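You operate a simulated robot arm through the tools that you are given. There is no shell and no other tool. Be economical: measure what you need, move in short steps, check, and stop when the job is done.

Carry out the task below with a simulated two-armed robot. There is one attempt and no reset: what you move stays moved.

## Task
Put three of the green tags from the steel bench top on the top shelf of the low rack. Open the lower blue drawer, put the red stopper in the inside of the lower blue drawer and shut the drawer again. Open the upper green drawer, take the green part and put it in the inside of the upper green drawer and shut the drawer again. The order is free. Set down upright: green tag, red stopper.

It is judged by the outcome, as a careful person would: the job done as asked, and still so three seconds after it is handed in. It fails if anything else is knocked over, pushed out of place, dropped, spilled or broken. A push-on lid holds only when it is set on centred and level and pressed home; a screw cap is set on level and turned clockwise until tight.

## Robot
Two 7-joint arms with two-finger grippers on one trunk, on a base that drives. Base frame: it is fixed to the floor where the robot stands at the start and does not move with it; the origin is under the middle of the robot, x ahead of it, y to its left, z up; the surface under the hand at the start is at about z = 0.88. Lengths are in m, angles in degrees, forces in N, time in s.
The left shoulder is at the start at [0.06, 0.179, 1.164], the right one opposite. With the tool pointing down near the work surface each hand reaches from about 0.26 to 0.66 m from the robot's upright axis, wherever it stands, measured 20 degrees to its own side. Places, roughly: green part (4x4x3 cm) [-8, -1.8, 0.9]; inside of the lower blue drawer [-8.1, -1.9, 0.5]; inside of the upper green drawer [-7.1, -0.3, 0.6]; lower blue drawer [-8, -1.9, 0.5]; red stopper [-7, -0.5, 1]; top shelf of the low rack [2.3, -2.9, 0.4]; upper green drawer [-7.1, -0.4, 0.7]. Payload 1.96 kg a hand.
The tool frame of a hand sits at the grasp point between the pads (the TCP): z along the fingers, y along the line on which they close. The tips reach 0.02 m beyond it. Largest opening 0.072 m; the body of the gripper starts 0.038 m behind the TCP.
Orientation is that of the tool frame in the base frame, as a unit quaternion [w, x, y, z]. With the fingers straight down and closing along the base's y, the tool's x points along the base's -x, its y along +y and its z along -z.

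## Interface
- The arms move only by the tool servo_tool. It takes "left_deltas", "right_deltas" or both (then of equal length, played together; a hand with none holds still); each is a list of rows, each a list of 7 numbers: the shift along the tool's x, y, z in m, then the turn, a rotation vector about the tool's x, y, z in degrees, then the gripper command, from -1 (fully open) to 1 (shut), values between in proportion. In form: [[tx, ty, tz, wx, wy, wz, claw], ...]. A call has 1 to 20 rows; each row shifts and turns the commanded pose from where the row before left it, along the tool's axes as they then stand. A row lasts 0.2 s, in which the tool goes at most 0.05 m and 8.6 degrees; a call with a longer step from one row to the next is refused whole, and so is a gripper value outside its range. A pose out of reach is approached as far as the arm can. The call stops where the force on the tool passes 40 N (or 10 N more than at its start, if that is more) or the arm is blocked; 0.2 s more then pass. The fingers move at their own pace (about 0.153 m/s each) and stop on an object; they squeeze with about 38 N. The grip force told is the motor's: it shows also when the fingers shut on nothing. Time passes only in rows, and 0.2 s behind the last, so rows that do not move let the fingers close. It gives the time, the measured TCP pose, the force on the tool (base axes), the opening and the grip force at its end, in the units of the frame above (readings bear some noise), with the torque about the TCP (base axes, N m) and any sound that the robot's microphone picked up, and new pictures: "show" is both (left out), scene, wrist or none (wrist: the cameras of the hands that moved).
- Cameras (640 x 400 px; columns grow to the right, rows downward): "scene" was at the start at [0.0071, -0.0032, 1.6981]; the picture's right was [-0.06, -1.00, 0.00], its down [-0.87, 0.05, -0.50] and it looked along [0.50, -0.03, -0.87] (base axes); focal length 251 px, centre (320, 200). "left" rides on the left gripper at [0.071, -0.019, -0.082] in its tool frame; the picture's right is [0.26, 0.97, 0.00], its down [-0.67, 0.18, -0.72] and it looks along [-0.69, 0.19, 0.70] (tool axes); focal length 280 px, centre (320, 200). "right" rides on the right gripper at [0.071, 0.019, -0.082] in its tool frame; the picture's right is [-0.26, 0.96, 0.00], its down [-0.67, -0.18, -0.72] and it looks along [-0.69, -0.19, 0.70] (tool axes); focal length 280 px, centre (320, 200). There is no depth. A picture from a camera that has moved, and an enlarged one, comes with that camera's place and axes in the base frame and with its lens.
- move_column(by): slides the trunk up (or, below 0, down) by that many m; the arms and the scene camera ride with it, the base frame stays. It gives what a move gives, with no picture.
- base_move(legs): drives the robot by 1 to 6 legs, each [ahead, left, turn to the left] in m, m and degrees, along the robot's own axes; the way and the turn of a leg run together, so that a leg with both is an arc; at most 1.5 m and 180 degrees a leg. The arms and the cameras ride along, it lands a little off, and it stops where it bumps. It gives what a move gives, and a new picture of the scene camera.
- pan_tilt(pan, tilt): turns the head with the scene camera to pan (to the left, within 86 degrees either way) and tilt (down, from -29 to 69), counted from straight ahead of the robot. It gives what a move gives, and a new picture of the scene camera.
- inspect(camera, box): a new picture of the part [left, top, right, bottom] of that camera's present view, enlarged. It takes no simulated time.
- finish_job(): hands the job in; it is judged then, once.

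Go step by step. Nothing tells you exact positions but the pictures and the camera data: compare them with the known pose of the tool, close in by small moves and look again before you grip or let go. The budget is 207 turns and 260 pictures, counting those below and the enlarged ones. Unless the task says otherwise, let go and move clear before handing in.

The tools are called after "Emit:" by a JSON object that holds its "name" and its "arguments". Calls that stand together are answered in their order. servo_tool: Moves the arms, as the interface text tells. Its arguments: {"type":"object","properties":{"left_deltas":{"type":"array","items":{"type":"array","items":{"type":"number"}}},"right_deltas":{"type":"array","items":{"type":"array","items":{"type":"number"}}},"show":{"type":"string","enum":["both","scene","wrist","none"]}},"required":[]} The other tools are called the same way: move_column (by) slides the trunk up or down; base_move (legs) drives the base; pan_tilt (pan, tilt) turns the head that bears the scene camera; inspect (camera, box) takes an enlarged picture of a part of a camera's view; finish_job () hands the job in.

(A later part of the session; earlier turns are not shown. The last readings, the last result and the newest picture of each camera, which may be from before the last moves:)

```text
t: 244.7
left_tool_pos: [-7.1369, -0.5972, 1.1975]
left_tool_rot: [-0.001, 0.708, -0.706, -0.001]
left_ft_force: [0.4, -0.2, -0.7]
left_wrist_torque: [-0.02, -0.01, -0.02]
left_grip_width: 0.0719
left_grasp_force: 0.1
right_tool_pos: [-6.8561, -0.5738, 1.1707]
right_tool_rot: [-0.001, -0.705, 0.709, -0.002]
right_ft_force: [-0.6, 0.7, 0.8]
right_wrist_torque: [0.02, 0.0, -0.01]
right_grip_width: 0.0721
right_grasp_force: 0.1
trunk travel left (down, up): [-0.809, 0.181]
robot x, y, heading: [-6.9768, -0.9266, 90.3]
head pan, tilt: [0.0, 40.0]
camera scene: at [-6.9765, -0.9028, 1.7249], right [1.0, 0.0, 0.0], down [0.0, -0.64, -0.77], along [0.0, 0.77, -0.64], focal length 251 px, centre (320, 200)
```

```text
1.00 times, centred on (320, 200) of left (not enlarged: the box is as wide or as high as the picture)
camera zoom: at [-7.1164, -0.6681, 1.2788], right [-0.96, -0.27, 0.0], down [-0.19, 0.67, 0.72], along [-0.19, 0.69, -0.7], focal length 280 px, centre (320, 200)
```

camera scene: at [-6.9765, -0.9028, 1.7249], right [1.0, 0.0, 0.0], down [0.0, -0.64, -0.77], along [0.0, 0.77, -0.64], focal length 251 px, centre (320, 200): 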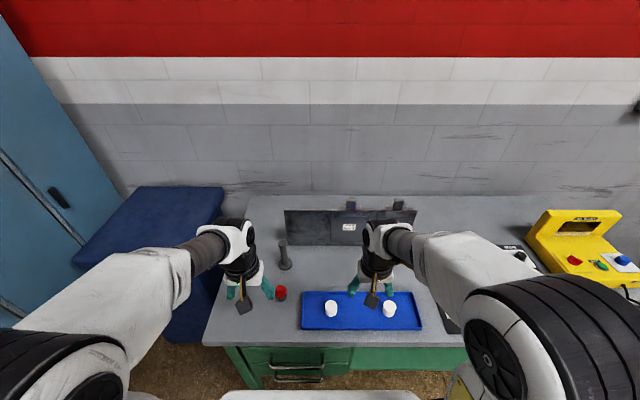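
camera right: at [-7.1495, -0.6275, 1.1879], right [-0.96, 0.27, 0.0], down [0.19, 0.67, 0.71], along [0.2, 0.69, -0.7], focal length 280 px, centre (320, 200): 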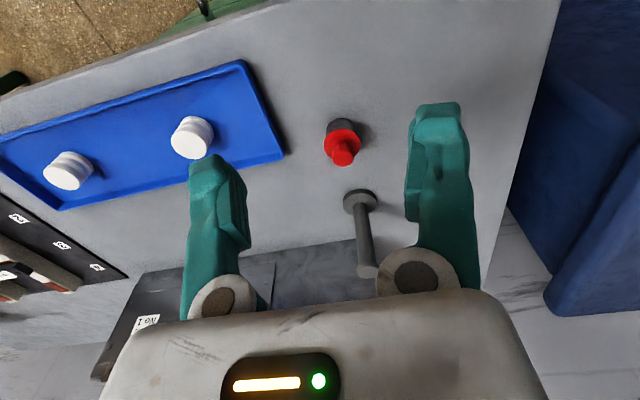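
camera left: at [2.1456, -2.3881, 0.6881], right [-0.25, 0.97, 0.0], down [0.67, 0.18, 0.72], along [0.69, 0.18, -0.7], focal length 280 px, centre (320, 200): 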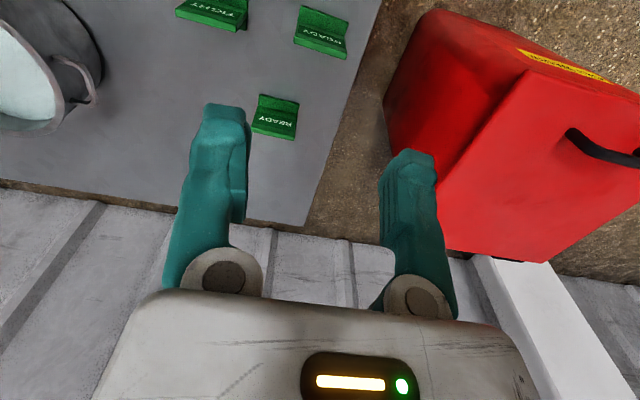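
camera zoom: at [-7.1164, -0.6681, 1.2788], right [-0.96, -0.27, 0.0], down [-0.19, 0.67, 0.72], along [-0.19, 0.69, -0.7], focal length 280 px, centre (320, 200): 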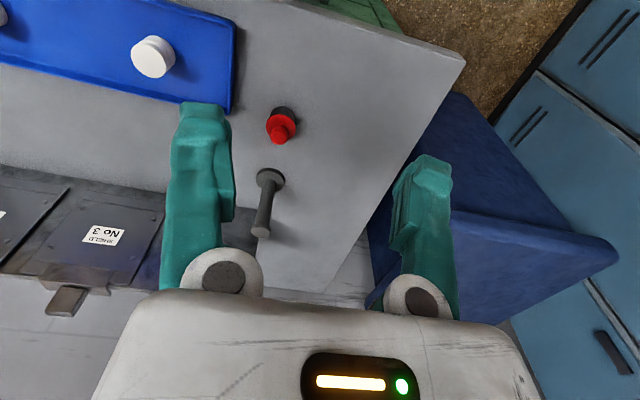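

The left camera also puts the stopper at (-7.12, -0.434). Moving the left hand above it.

Emit:
{"name": "servo_tool", "arguments": {"left_deltas": [[-0.027, -0.003, 0.03, 0, 0, 0, -1], [-0.027, -0.003, 0.03, 0, 0, 0, -1], [-0.027, -0.003, 0.03, 0, 0, 0, -1], [-0.027, -0.003, 0.03, 0, 0, 0, -1], [-0.027, -0.003, 0.03, 0, 0, 0, -1], [-0.028, -0.002, 0.02, 0, 0, 0, -1], [0, 0, 0.02, 0, 0, 0, -1], [0, 0, 0, 0, 0, 0, -1]], "show": "wrist"}}

```text
t: 246.5
left_tool_pos: [-7.121, -0.4324, 1.0088]
left_tool_rot: [-0.001, 0.709, -0.705, -0.002]
left_ft_force: [0.4, 0.1, 0.2]
left_wrist_torque: [-0.01, 0.03, -0.02]
left_grip_width: 0.0719
left_grasp_force: 0.1
right_tool_pos: [-6.8521, -0.5747, 1.17]
right_tool_rot: [-0.001, -0.706, 0.708, -0.001]
right_ft_force: [0.3, -0.5, 0.4]
right_wrist_torque: [0.01, 0.02, 0.01]
right_grip_width: 0.0721
right_grasp_force: 0.2
trunk travel left (down, up): [-0.809, 0.181]
robot x, y, heading: [-6.9734, -0.928, 90.2]
head pan, tilt: [0.0, 40.0]
camera left: at [-7.1005, -0.5032, 1.09], right [-0.96, -0.26, 0.0], down [-0.18, 0.67, 0.72], along [-0.19, 0.69, -0.7], focal length 280 px, centre (320, 200)
```

left: 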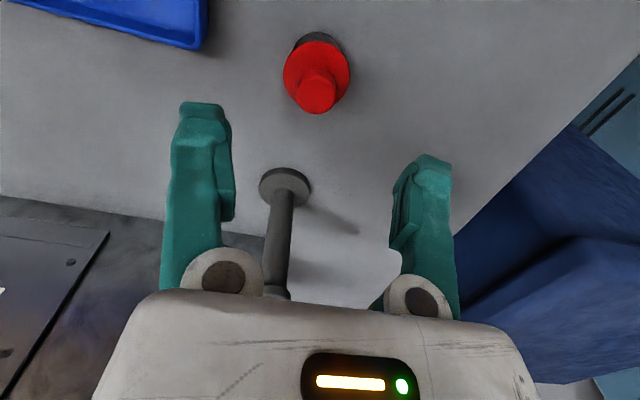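

Flange at z of about 0.887, knob top about 0.928, at (-7.119, -0.427). I'll descend so that the pads hold the knob just above the flange.

Emit:
{"name": "servo_tool", "arguments": {"left_deltas": [[-0.003, -0.002, 0.03, 0, 0, 0, -1], [-0.003, 0, 0.03, 0, 0, 0, -1], [0, 0, 0.02, 0, 0, 0, -1], [0, 0, 0.012, 0, 0, 0, -1], [0, 0, 0, 0, 0, 0, -1]], "show": "wrist"}}

```text
t: 247.7
left_tool_pos: [-7.1171, -0.4275, 0.9172]
left_tool_rot: [-0.002, 0.708, -0.706, -0.001]
left_ft_force: [0.5, 0.6, 0.5]
left_wrist_torque: [-0.01, 0.01, 0.02]
left_grip_width: 0.0719
left_grasp_force: 0.1
right_tool_pos: [-6.8537, -0.5733, 1.1718]
right_tool_rot: [0.0, -0.707, 0.708, -0.001]
right_ft_force: [0.6, 0.1, 0.1]
right_wrist_torque: [0.0, -0.02, -0.04]
right_grip_width: 0.0721
right_grasp_force: 0.0
trunk travel left (down, up): [-0.809, 0.181]
robot x, y, heading: [-6.9782, -0.9286, 89.9]
head pan, tilt: [0.0, 40.0]
camera left: at [-7.0965, -0.4986, 0.999], right [-0.96, -0.27, 0.0], down [-0.18, 0.67, 0.72], along [-0.19, 0.69, -0.7], focal length 280 px, centre (320, 200)
```

left: 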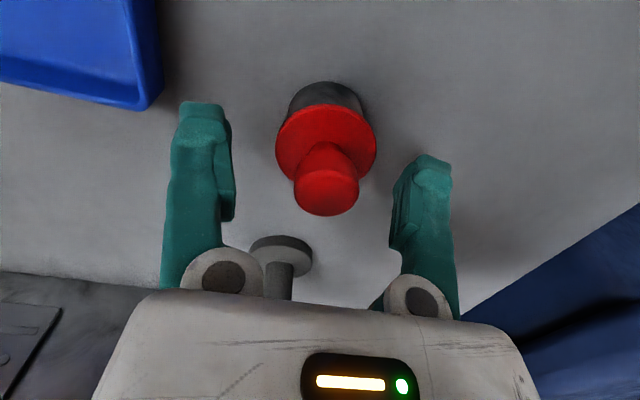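

The tips are level with the flange and the knob is centred. Closing.

Emit:
{"name": "servo_tool", "arguments": {"left_deltas": [[0, 0.0025, 0, 0, 0, 0, -1], [0, 0, 0, 0, 0, 0, 0], [0, 0, 0, 0, 0, 0, 1], [0, 0, 0, 0, 0, 0, 1], [0, 0, 0, 0, 0, 0, 1]], "show": "wrist"}}

```text
t: 248.9
left_tool_pos: [-7.1189, -0.4275, 0.9163]
left_tool_rot: [-0.001, 0.708, -0.706, -0.001]
left_ft_force: [-0.1, 0.2, -0.1]
left_wrist_torque: [0.0, 0.0, 0.0]
left_grip_width: 0.0192
left_grasp_force: 38.1
right_tool_pos: [-6.8541, -0.5752, 1.1712]
right_tool_rot: [0.0, -0.706, 0.708, -0.002]
right_ft_force: [0.0, 0.6, 0.3]
right_wrist_torque: [0.0, 0.02, 0.03]
right_grip_width: 0.072
right_grasp_force: 0.1
trunk travel left (down, up): [-0.809, 0.181]
robot x, y, heading: [-6.9761, -0.9286, 90.3]
head pan, tilt: [0.0, 40.0]
camera left: at [-7.0998, -0.4984, 0.9982], right [-0.96, -0.27, 0.0], down [-0.18, 0.67, 0.72], along [-0.19, 0.69, -0.7], focal length 280 px, centre (320, 200)
```

left: 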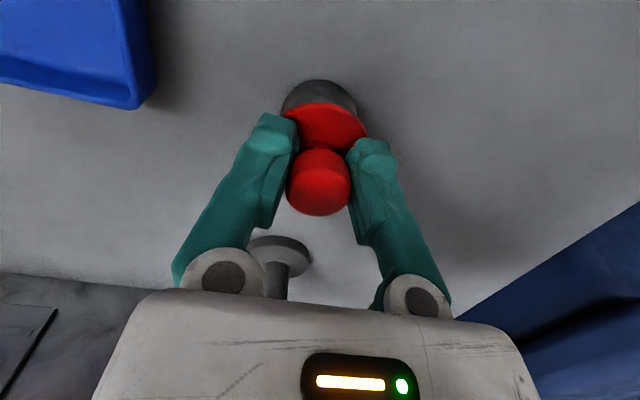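

Gripped at 19 mm. I'll lift and see what comes up with it.

Emit:
{"name": "servo_tool", "arguments": {"left_deltas": [[0, 0, -0.01, 0, 0, 0, 1], [0, 0, -0.02, 0, 0, 0, 1], [0, 0, -0.03, 0, 0, 0, 1], [0, 0, -0.04, 0, 0, 0, 1], [0, 0, -0.04, 0, 0, 0, 1], [0, 0, 0, 0, 0, 0, 1]], "show": "both"}}

```text
t: 250.3
left_tool_pos: [-7.1204, -0.4282, 1.0516]
left_tool_rot: [-0.001, 0.708, -0.706, -0.001]
left_ft_force: [0.3, 0.5, -1.7]
left_wrist_torque: [-0.01, -0.04, 0.0]
left_grip_width: 0.019
left_grasp_force: 37.6
right_tool_pos: [-6.8539, -0.5743, 1.1702]
right_tool_rot: [-0.001, -0.706, 0.708, -0.002]
right_ft_force: [-0.5, -0.1, 0.1]
right_wrist_torque: [0.04, 0.02, -0.02]
right_grip_width: 0.072
right_grasp_force: 0.1
trunk travel left (down, up): [-0.809, 0.181]
robot x, y, heading: [-6.9776, -0.9301, 90.0]
head pan, tilt: [0.0, 40.0]
camera scene: at [-6.9752, -0.9017, 1.7249], right [1.0, 0.0, 0.0], down [0.0, -0.64, -0.77], along [0.0, 0.77, -0.64], focal length 251 px, centre (320, 200)
camera left: at [-7.1012, -0.4995, 1.1337], right [-0.96, -0.27, 0.0], down [-0.18, 0.67, 0.72], along [-0.19, 0.69, -0.7], focal length 280 px, centre (320, 200)
```

scene: 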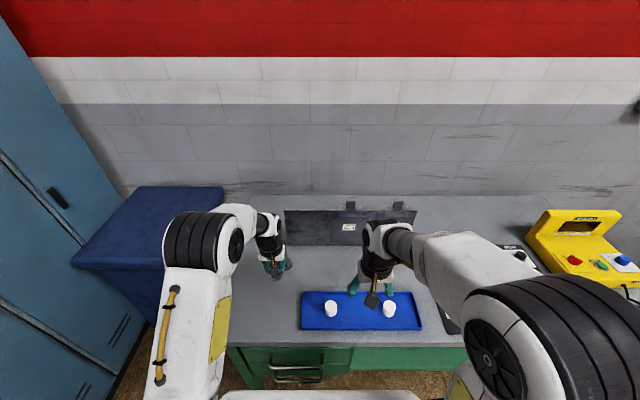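
left: 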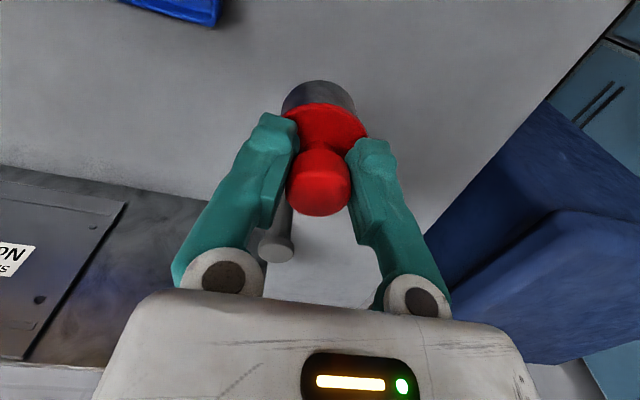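

The whole stopper came up, plug included; its bottom is about 0.05 below the TCP. I'll draw back and drive to the open blue drawer.

Emit:
{"name": "servo_tool", "arguments": {"left_deltas": [[0.03, 0, -0.03, 0, 0, 0, 1], [0.03, 0, -0.03, 0, 0, 0, 1], [0.03, 0, -0.02, 0, 0, 0, 1], [0.02, 0, -0.01, 0, 0, 0, 1], [0, 0, 0, 0, 0, 0, 1]], "show": "none"}}

Emit:
{"name": "base_move", "arguments": {"legs": [[-0.5, 0, 0], [0, 0, 90]]}}

```text
t: 251.5
left_tool_pos: [-7.1183, -0.5403, 1.1444]
left_tool_rot: [-0.001, 0.709, -0.706, 0.0]
left_ft_force: [-0.5, -0.6, -2.1]
left_wrist_torque: [-0.02, 0.02, -0.04]
left_grip_width: 0.0193
left_grasp_force: 38.1
right_tool_pos: [-6.8547, -0.5741, 1.1708]
right_tool_rot: [0.0, -0.706, 0.709, -0.002]
right_ft_force: [-0.7, 0.7, -0.2]
right_wrist_torque: [0.0, -0.04, -0.01]
right_grip_width: 0.072
right_grasp_force: 0.1
trunk travel left (down, up): [-0.809, 0.181]
robot x, y, heading: [-6.9731, -0.9289, 90.0]
head pan, tilt: [0.0, 40.0]
```

```text
t: 258.3
left_tool_pos: [-7.3613, -1.5859, 1.1446]
left_tool_rot: [0.0, 1.0, 0.005, -0.001]
left_ft_force: [-0.7, -0.5, -1.8]
left_wrist_torque: [0.01, -0.01, 0.03]
left_grip_width: 0.0193
left_grasp_force: 38.2
right_tool_pos: [-7.3272, -1.3199, 1.1704]
right_tool_rot: [-0.001, 1.0, 0.001, 0.001]
right_ft_force: [0.2, -0.5, 0.3]
right_wrist_torque: [-0.02, -0.03, 0.01]
right_grip_width: 0.0719
right_grasp_force: 0.1
trunk travel left (down, up): [-0.809, 0.181]
robot x, y, heading: [-6.9738, -1.4396, -179.5]
head pan, tilt: [0.0, 40.0]
camera scene: at [-6.9967, -1.4396, 1.7249], right [-0.01, 1.0, 0.0], down [0.64, 0.01, -0.77], along [-0.77, -0.01, -0.64], focal length 251 px, centre (320, 200)
```

scene: 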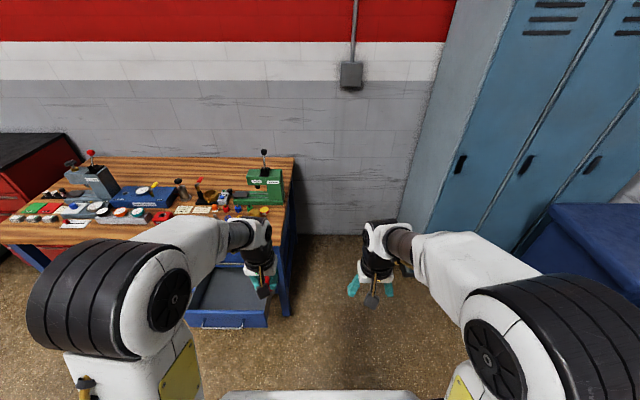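

Shift left to line the left hand up with the drawer, then look straight down at it.

Emit:
{"name": "base_move", "arguments": {"legs": [[0.12, 0.31, -0.5]]}}

Emit:
{"name": "pan_tilt", "arguments": {"pan": 0, "tilt": 55}}

Emit:
{"name": "inspect", "arguments": {"camera": "left", "box": [0, 0, 640, 400]}}

```text
t: 260.5
left_tool_pos: [-7.4814, -1.8955, 1.1452]
left_tool_rot: [0.001, 1.0, 0.0, -0.002]
left_ft_force: [0.5, 0.4, -1.2]
left_wrist_torque: [0.03, -0.01, 0.03]
left_grip_width: 0.019
left_grasp_force: 37.9
right_tool_pos: [-7.4453, -1.6308, 1.1698]
right_tool_rot: [-0.001, 1.0, -0.004, 0.002]
right_ft_force: [0.0, 0.3, -0.2]
right_wrist_torque: [0.03, 0.02, 0.02]
right_grip_width: 0.0719
right_grasp_force: 0.0
trunk travel left (down, up): [-0.809, 0.181]
robot x, y, heading: [-7.0918, -1.7567, 180.1]
head pan, tilt: [0.0, 40.0]
camera scene: at [-7.1169, -1.753, 1.7249], right [0.0, 1.0, 0.0], down [0.64, 0.0, -0.77], along [-0.77, 0.0, -0.64], focal length 251 px, centre (320, 200)
```

scene: 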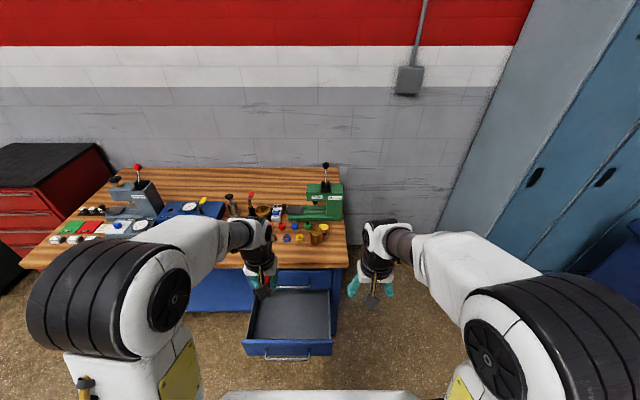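

```text
t: 261.3
left_tool_pos: [-7.4817, -1.897, 1.1449]
left_tool_rot: [-0.001, 1.0, -0.001, -0.002]
left_ft_force: [0.2, -0.5, -1.5]
left_wrist_torque: [0.02, -0.04, -0.01]
left_grip_width: 0.0192
left_grasp_force: 37.7
right_tool_pos: [-7.4464, -1.633, 1.1699]
right_tool_rot: [-0.001, 1.0, -0.005, 0.002]
right_ft_force: [0.2, 1.0, -0.2]
right_wrist_torque: [-0.02, -0.02, 0.0]
right_grip_width: 0.072
right_grasp_force: 0.0
trunk travel left (down, up): [-0.809, 0.181]
robot x, y, heading: [-7.0922, -1.7562, 180.0]
head pan, tilt: [0.0, 55.0]
camera scene: at [-7.1047, -1.7545, 1.7043], right [0.0, 1.0, 0.0], down [0.82, 0.0, -0.57], along [-0.57, 0.0, -0.82], focal length 251 px, centre (320, 200)
```

scene: 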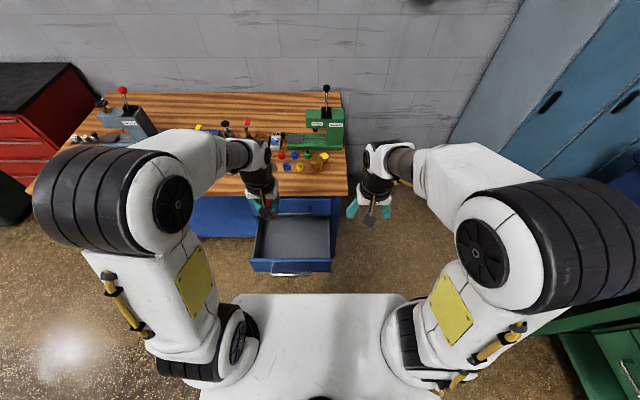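

```text
1.00 times, centred on (320, 200) of left (not enlarged: the box is as wide or as high as the picture)
camera zoom: at [-7.4105, -1.8771, 1.2263], right [0.26, -0.97, 0.0], down [-0.67, -0.18, 0.72], along [-0.69, -0.19, -0.7], focal length 280 px, centre (320, 200)
```

zoom: 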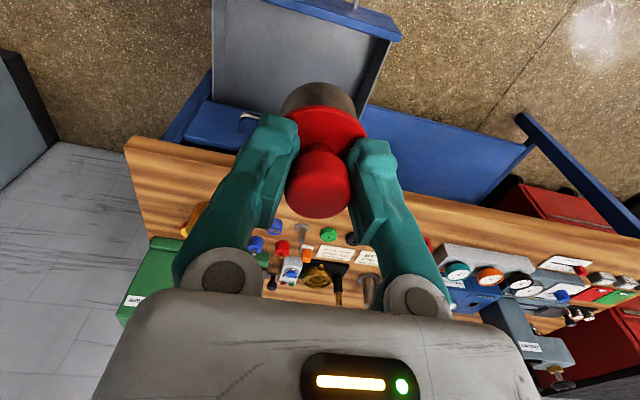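

Emit:
{"name": "inspect", "arguments": {"camera": "scene", "box": [230, 120, 358, 200]}}

Emit:
{"name": "inspect", "arguments": {"camera": "scene", "box": [230, 190, 358, 280]}}

```text
5.00 times, centred on (294, 160) of scene
camera zoom: at [-7.1047, -1.7545, 1.7043], right [0.0, 1.0, 0.0], down [0.82, 0.0, -0.57], along [-0.57, 0.0, -0.82], focal length 1256 px, centre (450, 400)
```

zoom: 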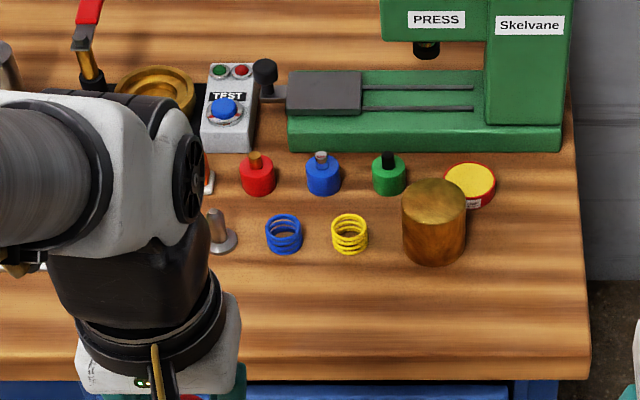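

```text
4.44 times, centred on (294, 235) of scene
camera zoom: at [-7.1047, -1.7545, 1.7043], right [0.0, 1.0, 0.0], down [0.82, 0.0, -0.57], along [-0.57, 0.0, -0.82], focal length 1117 px, centre (436, 44)
```

zoom: 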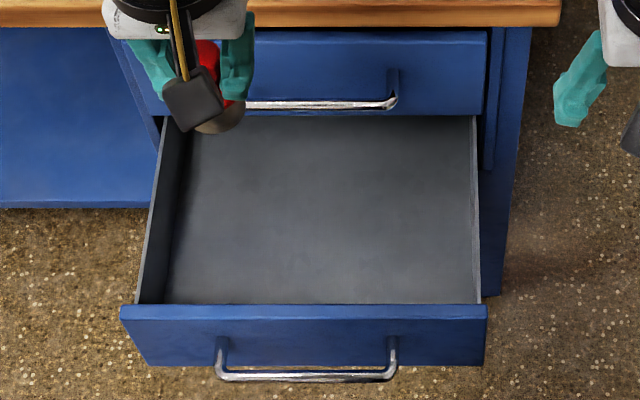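

The drawer window is x -7.73 to -7.54, y -2.05 to -1.71. I'll yaw the left hand by 90 degrees so its camera stays clear of the drawer front, and lower the trunk.

Emit:
{"name": "servo_tool", "arguments": {"left_deltas": [[0, 0, 0, 0, 0, 8.2, 1], [0, 0, 0, 0, 0, 8.2, 1], [0, 0, 0, 0, 0, 8.2, 1], [0, 0, 0, 0, 0, 8.2, 1], [0, 0, 0, 0, 0, 8.2, 1], [0, 0, 0, 0, 0, 8.2, 1], [0, 0, 0, 0, 0, 8.2, 1], [0, 0, 0, 0, 0, 8.2, 1], [0, 0, 0, 0, 0, 8.2, 1], [0, 0, 0, 0, 0, 8.1, 1], [0, 0, 0, 0, 0, 8.1, 1], [0, 0, 0, 0, 0, 0, 1]], "show": "none"}}

Emit:
{"name": "move_column", "arguments": {"by": -0.4}}

Emit:
{"name": "servo_tool", "arguments": {"left_deltas": [[0, 0, 0, 0, 0, 0, 1]]}}

```text
t: 263.9
left_tool_pos: [-7.4816, -1.8962, 1.1442]
left_tool_rot: [-0.002, -0.706, 0.708, 0.001]
left_ft_force: [-0.1, -1.1, -1.7]
left_wrist_torque: [-0.01, 0.03, -0.01]
left_grip_width: 0.0192
left_grasp_force: 37.4
right_tool_pos: [-7.4465, -1.6309, 1.1695]
right_tool_rot: [-0.001, 1.0, -0.004, 0.002]
right_ft_force: [-0.7, 0.0, -0.5]
right_wrist_torque: [-0.03, 0.02, -0.02]
right_grip_width: 0.0721
right_grasp_force: 0.1
trunk travel left (down, up): [-0.809, 0.181]
robot x, y, heading: [-7.0907, -1.7542, 180.0]
head pan, tilt: [0.0, 55.0]
```

```text
t: 267.7
left_tool_pos: [-7.4813, -1.8968, 0.7447]
left_tool_rot: [-0.001, -0.707, 0.707, 0.001]
left_ft_force: [-0.6, -0.3, -1.6]
left_wrist_torque: [0.0, 0.0, 0.04]
left_grip_width: 0.019
left_grasp_force: 37.8
right_tool_pos: [-7.4455, -1.6303, 0.7693]
right_tool_rot: [-0.001, 1.0, -0.005, 0.002]
right_ft_force: [-0.2, 0.1, 0.6]
right_wrist_torque: [-0.02, 0.0, 0.07]
right_grip_width: 0.0718
right_grasp_force: 0.1
trunk travel left (down, up): [-0.409, 0.581]
robot x, y, heading: [-7.09, -1.7538, 179.9]
head pan, tilt: [0.0, 55.0]
```

```text
t: 268.1
left_tool_pos: [-7.4817, -1.8955, 0.7438]
left_tool_rot: [-0.001, -0.707, 0.707, 0.001]
left_ft_force: [-0.3, 0.6, -2.4]
left_wrist_torque: [0.0, 0.01, 0.0]
left_grip_width: 0.0188
left_grasp_force: 37.9
right_tool_pos: [-7.4456, -1.6304, 0.7706]
right_tool_rot: [0.0, 1.0, -0.004, 0.002]
right_ft_force: [0.1, 0.9, 0.1]
right_wrist_torque: [0.01, -0.01, 0.02]
right_grip_width: 0.072
right_grasp_force: 0.1
trunk travel left (down, up): [-0.409, 0.581]
robot x, y, heading: [-7.0893, -1.7562, 180.0]
head pan, tilt: [0.0, 55.0]
camera scene: at [-7.1042, -1.7539, 1.3042], right [0.0, 1.0, 0.0], down [0.82, 0.0, -0.57], along [-0.57, 0.0, -0.82], focal length 251 px, centre (320, 200)
camera left: at [-7.4621, -1.9668, 0.8265], right [-0.97, -0.26, 0.0], down [-0.18, 0.68, 0.72], along [-0.19, 0.69, -0.7], focal length 280 px, centre (320, 200)
```

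scene: 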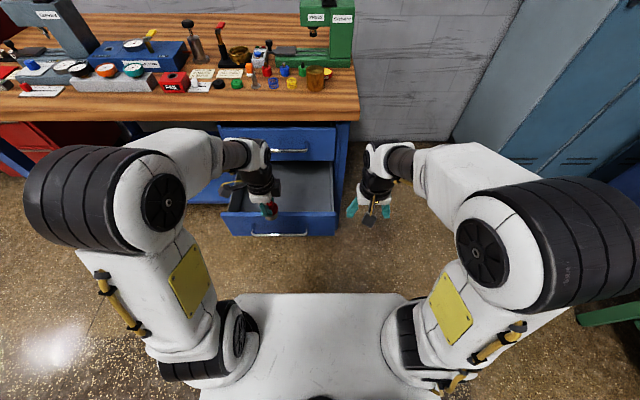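
left: 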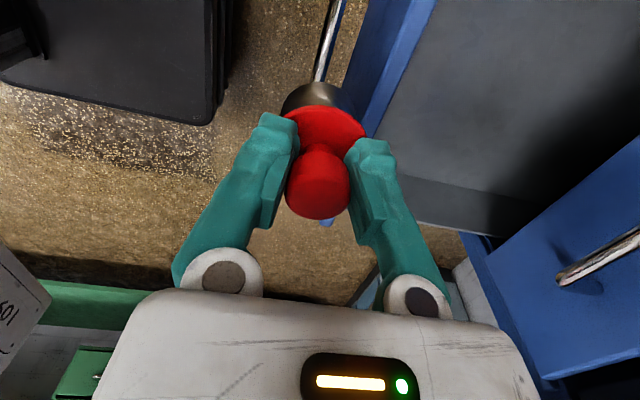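

Now move over the drawer (x to about -7.63) at this height.

Emit:
{"name": "servo_tool", "arguments": {"left_deltas": [[0, 0.03, 0, 0, 0, 0, 1], [0, 0.03, 0, 0, 0, 0, 1], [0, 0.03, 0, 0, 0, 0, 1], [0, 0.03, 0, 0, 0, 0, 1], [0, 0.025, 0, 0, 0, 0, 1], [0, 0, 0, 0, 0, 0, 1]]}}

```text
t: 269.5
left_tool_pos: [-7.5905, -1.8958, 0.7482]
left_tool_rot: [-0.003, -0.706, 0.708, 0.003]
left_ft_force: [0.5, 0.6, -1.2]
left_wrist_torque: [0.0, 0.02, 0.01]
left_grip_width: 0.0191
left_grasp_force: 37.5
left hand out of reach, approached as far as the arm can: row 4, 5
right_tool_pos: [-7.4458, -1.6324, 0.7702]
right_tool_rot: [-0.001, 1.0, -0.005, 0.001]
right_ft_force: [0.2, 1.0, 0.5]
right_wrist_torque: [-0.02, 0.02, 0.0]
right_grip_width: 0.0722
right_grasp_force: 0.0
trunk travel left (down, up): [-0.409, 0.581]
robot x, y, heading: [-7.0917, -1.7537, 180.1]
head pan, tilt: [0.0, 55.0]
camera scene: at [-7.1042, -1.7538, 1.3042], right [0.0, 1.0, 0.0], down [0.82, 0.0, -0.57], along [-0.57, 0.0, -0.82], focal length 251 px, centre (320, 200)
camera left: at [-7.57, -1.967, 0.8291], right [-0.97, -0.26, 0.01], down [-0.17, 0.67, 0.72], along [-0.19, 0.69, -0.7], focal length 280 px, centre (320, 200)
```

scene: 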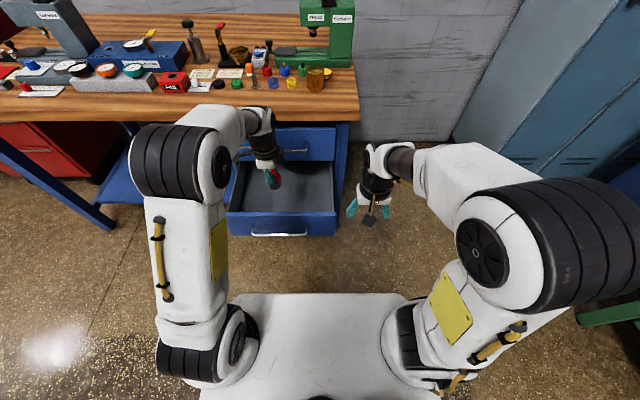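
left: 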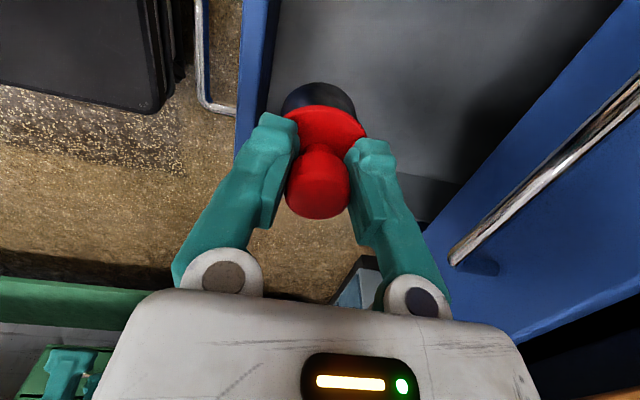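

The arm is at its reach for this height; I'll drive forward 0.04.

Emit:
{"name": "base_move", "arguments": {"legs": [[0.042, 0, 0]]}}

Emit:
{"name": "servo_tool", "arguments": {"left_deltas": [[0, 0, 0.03, 0, 0, 0, 1], [0, 0, 0.03, 0, 0, 0, 1], [0, 0, 0.03, 0, 0, 0, 1], [0, 0, 0, 0, 0, 0, 1]]}}

```text
t: 270.4
left_tool_pos: [-7.6311, -1.8972, 0.7459]
left_tool_rot: [0.004, 0.707, -0.707, -0.004]
left_ft_force: [-0.8, -0.6, -2.8]
left_wrist_torque: [-0.01, -0.02, -0.04]
left_grip_width: 0.0189
left_grasp_force: 38.1
right_tool_pos: [-7.4874, -1.6317, 0.77]
right_tool_rot: [0.0, 1.0, -0.004, 0.003]
right_ft_force: [0.1, -0.2, 0.3]
right_wrist_torque: [-0.02, -0.02, -0.02]
right_grip_width: 0.0719
right_grasp_force: 0.1
trunk travel left (down, up): [-0.409, 0.581]
robot x, y, heading: [-7.1351, -1.7505, 179.8]
head pan, tilt: [0.0, 55.0]
camera scene: at [-7.1473, -1.7539, 1.3042], right [0.0, 1.0, 0.0], down [0.82, 0.0, -0.57], along [-0.57, 0.0, -0.82], focal length 251 px, centre (320, 200)
```

scene: 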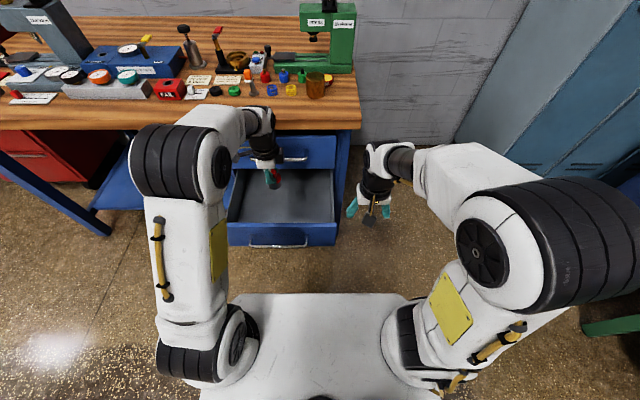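

```text
t: 271.4
left_tool_pos: [-7.6309, -1.8964, 0.6553]
left_tool_rot: [-0.002, -0.706, 0.708, 0.003]
left_ft_force: [0.3, -0.2, -1.4]
left_wrist_torque: [-0.02, 0.03, -0.01]
left_grip_width: 0.019
left_grasp_force: 38.0
right_tool_pos: [-7.4865, -1.6312, 0.7708]
right_tool_rot: [-0.001, 1.0, -0.004, 0.002]
right_ft_force: [0.2, 0.2, -0.1]
right_wrist_torque: [0.03, 0.0, 0.0]
right_grip_width: 0.072
right_grasp_force: 0.0
trunk travel left (down, up): [-0.409, 0.581]
robot x, y, heading: [-7.135, -1.756, 180.3]
head pan, tilt: [0.0, 55.0]
camera scene: at [-7.1452, -1.7538, 1.3042], right [0.0, 1.0, 0.0], down [0.82, 0.0, -0.57], along [-0.57, 0.0, -0.82], focal length 251 px, centre (320, 200)
camera left: at [-7.6112, -1.9673, 0.737], right [-0.97, -0.26, 0.01], down [-0.18, 0.67, 0.72], along [-0.19, 0.69, -0.7], focal length 280 px, centre (320, 200)
```

scene: 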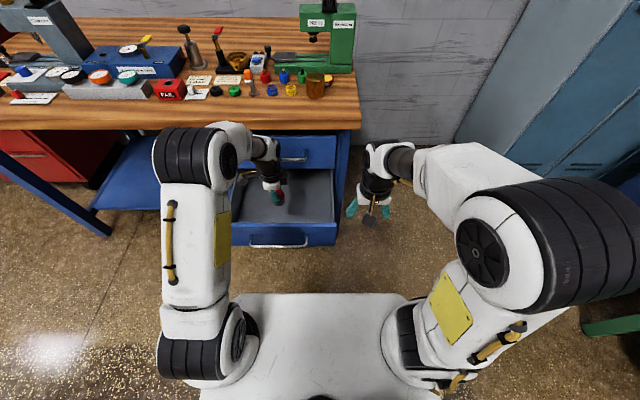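
left: 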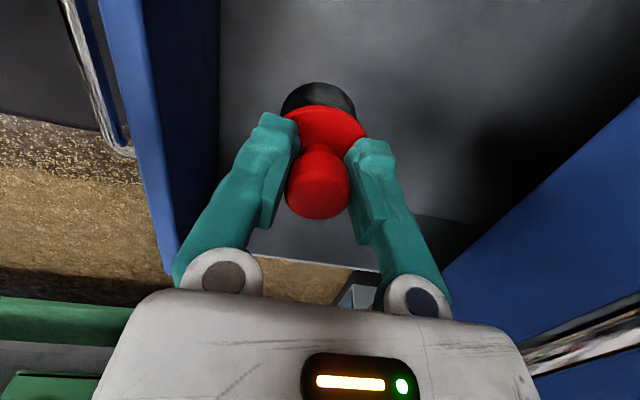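

Well inside the drawer window. Descending further.

Emit:
{"name": "servo_tool", "arguments": {"left_deltas": [[0, 0, 0.03, 0, 0, 0, 1], [0, 0, 0.03, 0, 0, 0, 1], [0, 0, 0.01, 0, 0, 0, 1], [0, 0, 0.01, 0, 0, 0, 1], [0, 0, 0.005, 0, 0, 0, 1], [0, 0, 0, 0, 0, 0, 1]], "show": "wrist"}}

```text
t: 272.8
left_tool_pos: [-7.6344, -1.897, 0.5708]
left_tool_rot: [-0.004, -0.706, 0.708, 0.004]
left_ft_force: [0.5, -0.2, -2.3]
left_wrist_torque: [0.0, 0.01, 0.02]
left_grip_width: 0.0186
left_grasp_force: 37.9
right_tool_pos: [-7.487, -1.6311, 0.77]
right_tool_rot: [-0.001, 1.0, -0.004, 0.002]
right_ft_force: [0.1, 0.4, -0.5]
right_wrist_torque: [-0.01, -0.01, -0.02]
right_grip_width: 0.0717
right_grasp_force: 0.0
trunk travel left (down, up): [-0.409, 0.581]
robot x, y, heading: [-7.1346, -1.7517, 180.2]
head pan, tilt: [0.0, 55.0]
camera left: at [-7.6137, -1.9671, 0.6525], right [-0.97, -0.26, 0.01], down [-0.18, 0.67, 0.72], along [-0.19, 0.69, -0.7], focal length 280 px, centre (320, 200)
```

left: 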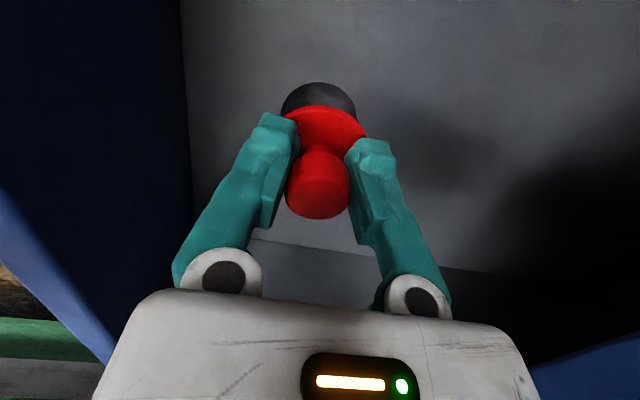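

Emit:
{"name": "servo_tool", "arguments": {"left_deltas": [[0, 0, 0.005, 0, 0, 0, 1], [0, 0, 0.005, 0, 0, 0, 1], [0, 0, 0.005, 0, 0, 0, 1], [0, 0, 0.004, 0, 0, 0, 1], [0, 0, 0, 0, 0, 0, 1]], "show": "wrist"}}

```text
t: 274.0
left_tool_pos: [-7.6335, -1.897, 0.5525]
left_tool_rot: [-0.003, -0.707, 0.708, 0.003]
left_ft_force: [-0.6, 0.2, -2.2]
left_wrist_torque: [0.0, -0.05, 0.01]
left_grip_width: 0.019
left_grasp_force: 37.8
right_tool_pos: [-7.4873, -1.6315, 0.7708]
right_tool_rot: [-0.001, 1.0, -0.003, 0.002]
right_ft_force: [0.1, -0.6, -0.8]
right_wrist_torque: [0.0, 0.0, 0.01]
right_grip_width: 0.0721
right_grasp_force: 0.1
trunk travel left (down, up): [-0.409, 0.581]
robot x, y, heading: [-7.1355, -1.7493, 180.1]
head pan, tilt: [0.0, 55.0]
camera left: at [-7.6127, -1.9679, 0.6343], right [-0.97, -0.26, 0.01], down [-0.18, 0.67, 0.72], along [-0.19, 0.69, -0.7], focal length 280 px, centre (320, 200)
```

left: 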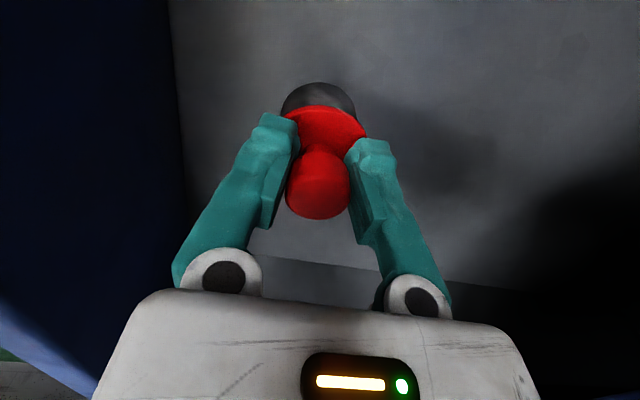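

Not yet touching; the shadow is near. A few more millimetres.

Emit:
{"name": "servo_tool", "arguments": {"left_deltas": [[0, 0, 0.004, 0, 0, 0, 1], [0, 0, 0.004, 0, 0, 0, 1], [0, 0, 0.003, 0, 0, 0, 1], [0, 0, 0.003, 0, 0, 0, 1], [0, 0, 0, 0, 0, 0, 1]], "show": "wrist"}}

```text
t: 275.2
left_tool_pos: [-7.6335, -1.8969, 0.5376]
left_tool_rot: [-0.004, -0.707, 0.707, 0.005]
left_ft_force: [0.8, -0.5, -1.2]
left_wrist_torque: [-0.01, -0.01, 0.02]
left_grip_width: 0.0187
left_grasp_force: 37.3
right_tool_pos: [-7.4866, -1.6313, 0.7706]
right_tool_rot: [-0.001, 1.0, -0.004, 0.001]
right_ft_force: [-0.1, 0.2, -0.3]
right_wrist_torque: [0.01, 0.01, -0.02]
right_grip_width: 0.0723
right_grasp_force: 0.2
trunk travel left (down, up): [-0.409, 0.581]
robot x, y, heading: [-7.1325, -1.7555, 180.0]
head pan, tilt: [0.0, 55.0]
camera left: at [-7.6133, -1.9673, 0.6199], right [-0.97, -0.26, 0.01], down [-0.18, 0.67, 0.72], along [-0.19, 0.69, -0.7], focal length 280 px, centre (320, 200)
```

left: 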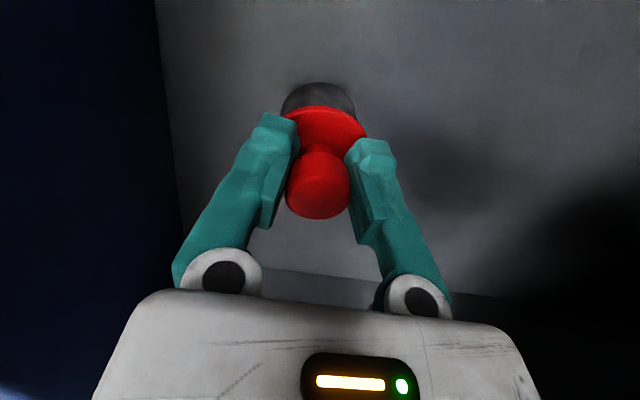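

Emit:
{"name": "servo_tool", "arguments": {"left_deltas": [[0, 0, 0.003, 0, 0, 0, 1], [0, 0, 0.003, 0, 0, 0, 1], [0, 0, 0.003, 0, 0, 0, 1], [0, 0, 0.003, 0, 0, 0, 1], [0, 0, 0, 0, 0, 0, 1]], "show": "wrist"}}

```text
t: 276.4
left_tool_pos: [-7.6332, -1.8959, 0.5287]
left_tool_rot: [0.003, 0.707, -0.707, -0.003]
left_ft_force: [0.2, -0.8, -1.5]
left_wrist_torque: [-0.02, 0.0, 0.03]
left_grip_width: 0.0188
left_grasp_force: 38.0
right_tool_pos: [-7.4881, -1.632, 0.7713]
right_tool_rot: [-0.001, 1.0, -0.004, 0.001]
right_ft_force: [-0.6, -0.8, 1.2]
right_wrist_torque: [-0.01, 0.0, 0.06]
right_grip_width: 0.0721
right_grasp_force: 0.0
trunk travel left (down, up): [-0.409, 0.581]
robot x, y, heading: [-7.1325, -1.7602, 180.0]
head pan, tilt: [0.0, 55.0]
camera left: at [-7.613, -1.9675, 0.609], right [-0.97, -0.26, 0.01], down [-0.18, 0.67, 0.72], along [-0.19, 0.69, -0.7], focal length 280 px, centre (320, 200)
```

left: 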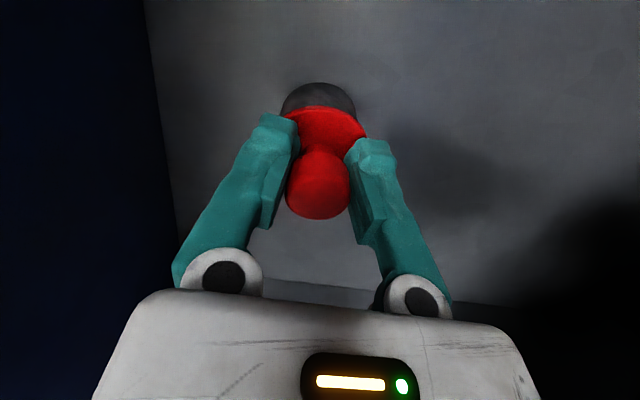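

Emit:
{"name": "servo_tool", "arguments": {"left_deltas": [[0, 0, 0.003, 0, 0, 0, 1], [0, 0, 0.003, 0, 0, 0, 1], [0, 0, 0.003, 0, 0, 0, 1], [0, 0, 0.002, 0, 0, 0, 1], [0, 0, 0, 0, 0, 0, 1]], "show": "wrist"}}

```text
t: 277.2
left_tool_pos: [-7.6367, -1.8968, 0.5238]
left_tool_rot: [-0.008, -0.707, 0.707, 0.009]
left_ft_force: [-1.9, -0.6, 25.9]
left_wrist_torque: [0.09, -0.3, 0.0]
left_grip_width: 0.0185
left_grasp_force: 37.7
right_tool_pos: [-7.4875, -1.6308, 0.7721]
right_tool_rot: [-0.001, 1.0, -0.003, 0.001]
right_ft_force: [-0.3, 0.2, 0.1]
right_wrist_torque: [-0.03, -0.04, 0.02]
right_grip_width: 0.072
right_grasp_force: 0.1
trunk travel left (down, up): [-0.409, 0.581]
robot x, y, heading: [-7.1345, -1.7509, 180.0]
head pan, tilt: [0.0, 55.0]
stopped in row 3 (left hand): the force on the tool passed its limit at 44 N (the readings are from after the stop); the commanded pose is now the measured one
camera left: at [-7.6157, -1.9678, 0.6056], right [-0.96, -0.26, 0.02], down [-0.17, 0.67, 0.72], along [-0.2, 0.69, -0.69], focal length 280 px, centre (320, 200)
```

left: 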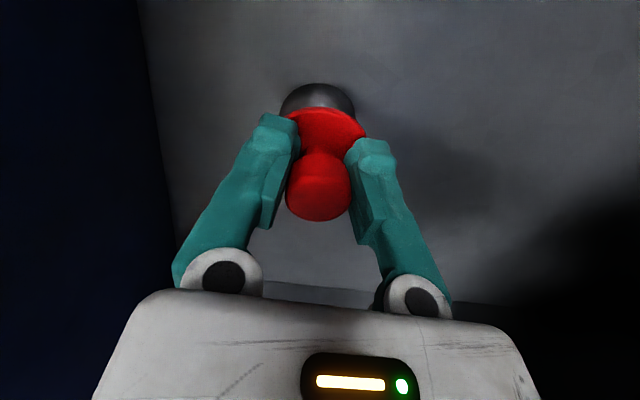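

It stands on the drawer floor. I'll ease off, release and lift out.

Emit:
{"name": "servo_tool", "arguments": {"left_deltas": [[0, 0, -0.001, 0, 0, 0, 1], [0, 0, 0, 0, 0, 0, 0.6], [0, 0, 0, 0, 0, 0, 0.3], [0, 0, 0, 0, 0, 0, 0], [0, 0, 0, 0, 0, 0, -0.2], [0, 0, -0.02, 0, 0, 0, -0.2], [0, 0, -0.03, 0, 0, 0, -0.2], [0, 0, -0.04, 0, 0, 0, -0.2], [0, 0, -0.04, 0, 0, 0, -0.2], [0, 0, -0.04, 0, 0, 0, -0.2], [0, 0, -0.03, 0, 0, 0, -0.2]]}}

```text
t: 279.6
left_tool_pos: [-7.6339, -1.8962, 0.7193]
left_tool_rot: [0.005, 0.707, -0.707, -0.006]
left_ft_force: [-0.2, 0.2, 0.6]
left_wrist_torque: [-0.01, -0.04, 0.01]
left_grip_width: 0.0435
left_grasp_force: 0.1
right_tool_pos: [-7.487, -1.632, 0.7718]
right_tool_rot: [-0.001, 1.0, -0.004, 0.001]
right_ft_force: [0.0, 0.3, -0.2]
right_wrist_torque: [-0.01, -0.01, 0.0]
right_grip_width: 0.0722
right_grasp_force: 0.1
trunk travel left (down, up): [-0.409, 0.581]
robot x, y, heading: [-7.1314, -1.7518, 179.7]
head pan, tilt: [0.0, 55.0]
camera scene: at [-7.1449, -1.7538, 1.3042], right [0.0, 1.0, 0.0], down [0.82, 0.0, -0.57], along [-0.57, 0.0, -0.82], focal length 251 px, centre (320, 200)
camera left: at [-7.6132, -1.9679, 0.8012], right [-0.96, -0.26, 0.02], down [-0.17, 0.67, 0.72], along [-0.2, 0.69, -0.7], focal length 280 px, centre (320, 200)
```

scene: 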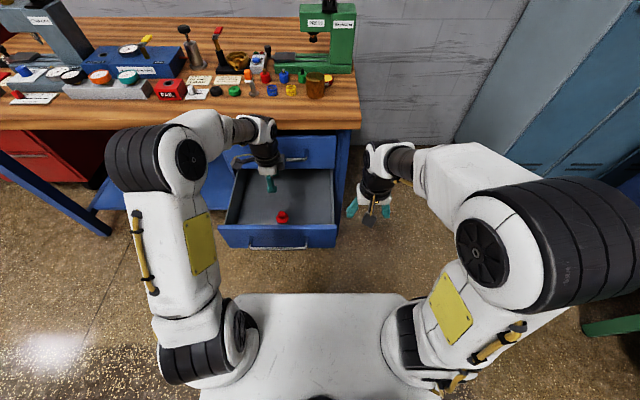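
left: 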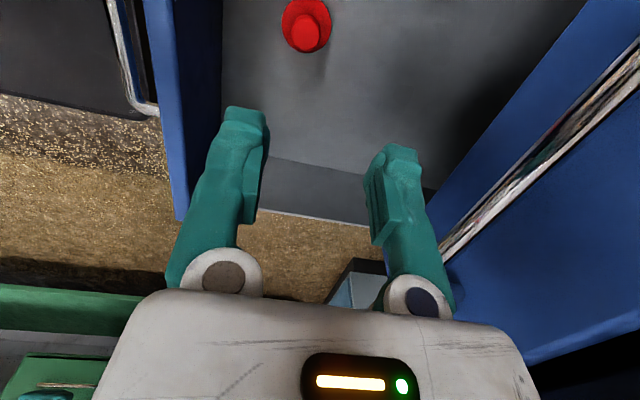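

The stopper stands upright in the drawer. I'll withdraw the left hand, back off, and set the right hand horizontal with closed fingers to push the drawer shut.

Emit:
{"name": "servo_tool", "arguments": {"left_deltas": [[0, -0.04, -0.01, 0, 0, 0, -0.2], [0, -0.04, 0, 0, 0, 0, -0.2], [0, -0.04, 0, 0, 0, 0, -0.2], [0, -0.03, 0, 0, 0, 0, -0.2]], "show": "none"}}

Emit:
{"name": "base_move", "arguments": {"legs": [[-0.35, 0, 0], [0, 0.29, 0]]}}

Emit:
{"name": "servo_tool", "arguments": {"left_deltas": [[0, 0, 0, 0, 0, -8.2, -0.2], [0, 0, 0, 0, 0, -8.2, -0.2], [0, 0, 0, 0, 0, -8.2, -0.2], [0, 0, 0, 0, 0, -8.2, -0.2], [0, 0, 0, 0, 0, -8.2, -0.2], [0, 0, 0, 0, 0, -8.2, -0.2], [0, 0, 0, 0, 0, -8.2, -0.2], [0, 0, 0, 0, 0, -8.2, -0.2], [0, 0, 0, 0, 0, -8.2, -0.2], [0, 0, 0, 0, 0, -8.1, -0.2], [0, 0, 0, 0, 0, -8.1, -0.2], [0, 0, 0, 0, 0, 0, -1]], "right_deltas": [[0, 0, 0, 0, -8.2, 0, 1], [0, 0, 0, 0, -8.2, 0, 1], [0, 0, 0, 0, -8.2, 0, 1], [0, 0, 0, 0, -8.2, 0, 1], [0, 0, 0, 0, -8.2, 0, 1], [0, 0, 0, 0, -8.2, 0, 1], [0, 0, 0, 0, -8.2, 0, 1], [0, 0, 0, 0, -8.2, 0, 1], [0, 0, 0, 0, -8.2, 0, 1], [0, 0, 0, 0, -8.1, 0, 1], [0, 0, 0, 0, -8.1, 0, 1], [0, 0, 0, 0, 0, 0, 1]], "show": "scene"}}

```text
t: 280.6
left_tool_pos: [-7.48, -1.8998, 0.7303]
left_tool_rot: [-0.005, -0.707, 0.707, 0.005]
left_ft_force: [-0.2, -0.4, 0.3]
left_wrist_torque: [0.03, -0.03, -0.01]
left_grip_width: 0.0431
left_grasp_force: 0.1
right_tool_pos: [-7.4864, -1.6314, 0.7703]
right_tool_rot: [-0.001, 1.0, -0.004, 0.001]
right_ft_force: [0.3, -0.6, -0.2]
right_wrist_torque: [-0.01, 0.01, 0.0]
right_grip_width: 0.0721
right_grasp_force: 0.0
trunk travel left (down, up): [-0.409, 0.581]
robot x, y, heading: [-7.1318, -1.7548, 180.1]
head pan, tilt: [0.0, 55.0]
```

```text
t: 284.4
left_tool_pos: [-7.1239, -2.1868, 0.7307]
left_tool_rot: [0.004, 0.712, -0.702, -0.007]
left_ft_force: [0.5, 0.0, 0.8]
left_wrist_torque: [0.05, -0.01, -0.03]
left_grip_width: 0.0432
left_grasp_force: 0.0
right_tool_pos: [-7.1336, -1.9182, 0.7693]
right_tool_rot: [-0.001, 1.0, 0.004, 0.001]
right_ft_force: [-0.4, -0.2, 0.0]
right_wrist_torque: [0.02, -0.03, 0.02]
right_grip_width: 0.0719
right_grasp_force: 0.1
trunk travel left (down, up): [-0.409, 0.581]
robot x, y, heading: [-6.7777, -2.0358, -179.2]
head pan, tilt: [0.0, 55.0]
camera scene: at [-6.7895, -2.0357, 1.3042], right [-0.01, 1.0, 0.0], down [0.82, 0.01, -0.57], along [-0.57, -0.01, -0.82], focal length 251 px, centre (320, 200)
```

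scene: 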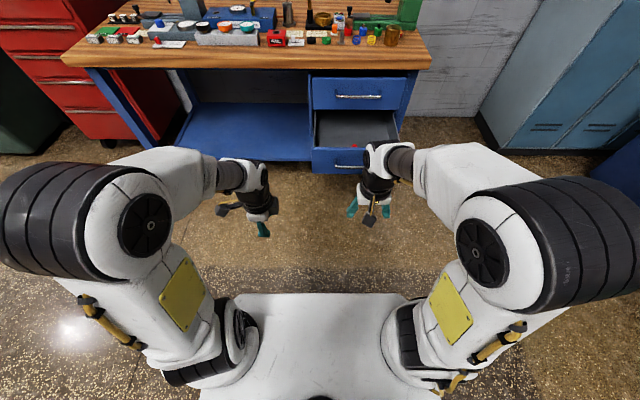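

```text
t: 287.0
left_tool_pos: [-7.1244, -2.1848, 0.7307]
left_tool_rot: [0.0, 1.0, 0.008, -0.008]
left_ft_force: [-0.5, 0.4, -0.1]
left_wrist_torque: [-0.01, 0.0, -0.02]
left_grip_width: 0.0719
left_grasp_force: 0.0
right_tool_pos: [-7.2337, -1.9747, 0.8437]
right_tool_rot: [-0.008, 0.747, 0.01, -0.664]
right_ft_force: [-0.4, 0.2, 0.2]
right_wrist_torque: [0.01, 0.0, 0.04]
right_grip_width: 0.0
right_grasp_force: 29.5
right hand out of reach, approached as far as the arm can: row 4, 5, 6, 7, 8, 9, 10, 11
trunk travel left (down, up): [-0.409, 0.581]
robot x, y, heading: [-6.7796, -2.0337, -179.3]
head pan, tilt: [0.0, 55.0]
camera scene: at [-6.79, -2.0344, 1.3042], right [-0.01, 1.0, 0.0], down [0.82, 0.01, -0.57], along [-0.57, -0.01, -0.82], focal length 251 px, centre (320, 200)
```

scene: 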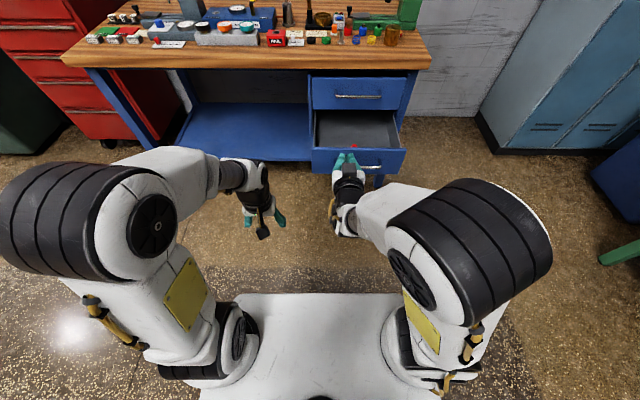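

Nearly horizontal. I'll lower the trunk by 0.26 and align with the drawer's middle, then approach.

Emit:
{"name": "move_column", "arguments": {"by": -0.26}}

Emit:
{"name": "base_move", "arguments": {"legs": [[0.2, -0.085, -0.8]]}}

Emit:
{"name": "inspect", "arguments": {"camera": "scene", "box": [260, 80, 460, 205]}}

```text
t: 289.7
left_tool_pos: [-7.1248, -2.1848, 0.471]
left_tool_rot: [0.0, 1.0, 0.007, -0.008]
left_ft_force: [-0.2, -1.0, -1.1]
left_wrist_torque: [0.03, 0.0, -0.01]
left_grip_width: 0.0721
left_grasp_force: 0.1
right_tool_pos: [-7.2323, -1.9748, 0.5818]
right_tool_rot: [-0.008, 0.748, 0.01, -0.663]
right_ft_force: [-0.6, 0.3, -0.2]
right_wrist_torque: [0.0, 0.03, 0.04]
right_grip_width: 0.0001
right_grasp_force: 29.5
trunk travel left (down, up): [-0.149, 0.841]
robot x, y, heading: [-6.7782, -2.0382, -179.4]
head pan, tilt: [0.0, 55.0]
```

```text
t: 291.4
left_tool_pos: [-7.324, -2.0971, 0.4691]
left_tool_rot: [0.0, 1.0, 0.003, -0.008]
left_ft_force: [0.4, 0.2, -0.2]
left_wrist_torque: [0.01, 0.01, 0.0]
left_grip_width: 0.0719
left_grasp_force: 0.0
right_tool_pos: [-7.4297, -1.887, 0.5819]
right_tool_rot: [-0.012, 0.748, 0.006, -0.664]
right_ft_force: [-0.2, -0.3, -0.1]
right_wrist_torque: [0.02, 0.01, 0.03]
right_grip_width: 0.0002
right_grasp_force: 29.6
trunk travel left (down, up): [-0.149, 0.841]
robot x, y, heading: [-6.9745, -1.954, -179.6]
head pan, tilt: [0.0, 55.0]
camera scene: at [-6.9876, -1.9495, 1.0442], right [-0.01, 1.0, 0.0], down [0.82, 0.0, -0.57], along [-0.57, 0.0, -0.82], focal length 251 px, centre (320, 200)
```

scene: 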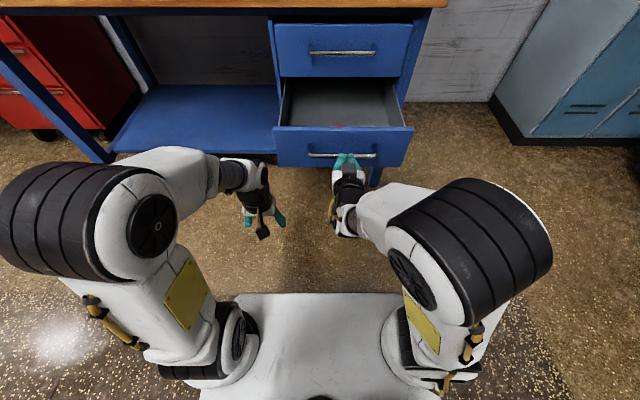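

```text
3.20 times, centred on (360, 142) of scene
camera zoom: at [-6.9876, -1.9495, 1.0442], right [-0.01, 1.0, 0.0], down [0.82, 0.0, -0.57], along [-0.57, 0.0, -0.82], focal length 804 px, centre (192, 384)
```

zoom: 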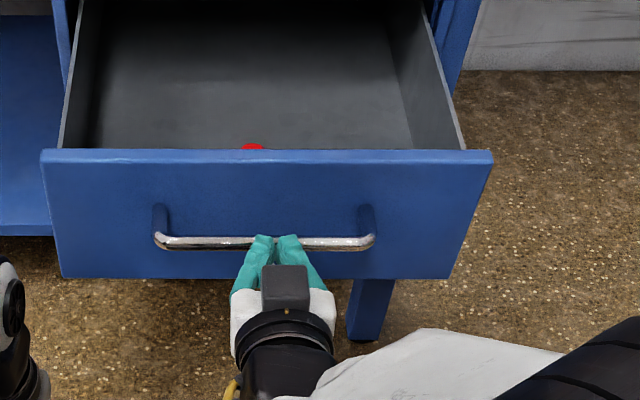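

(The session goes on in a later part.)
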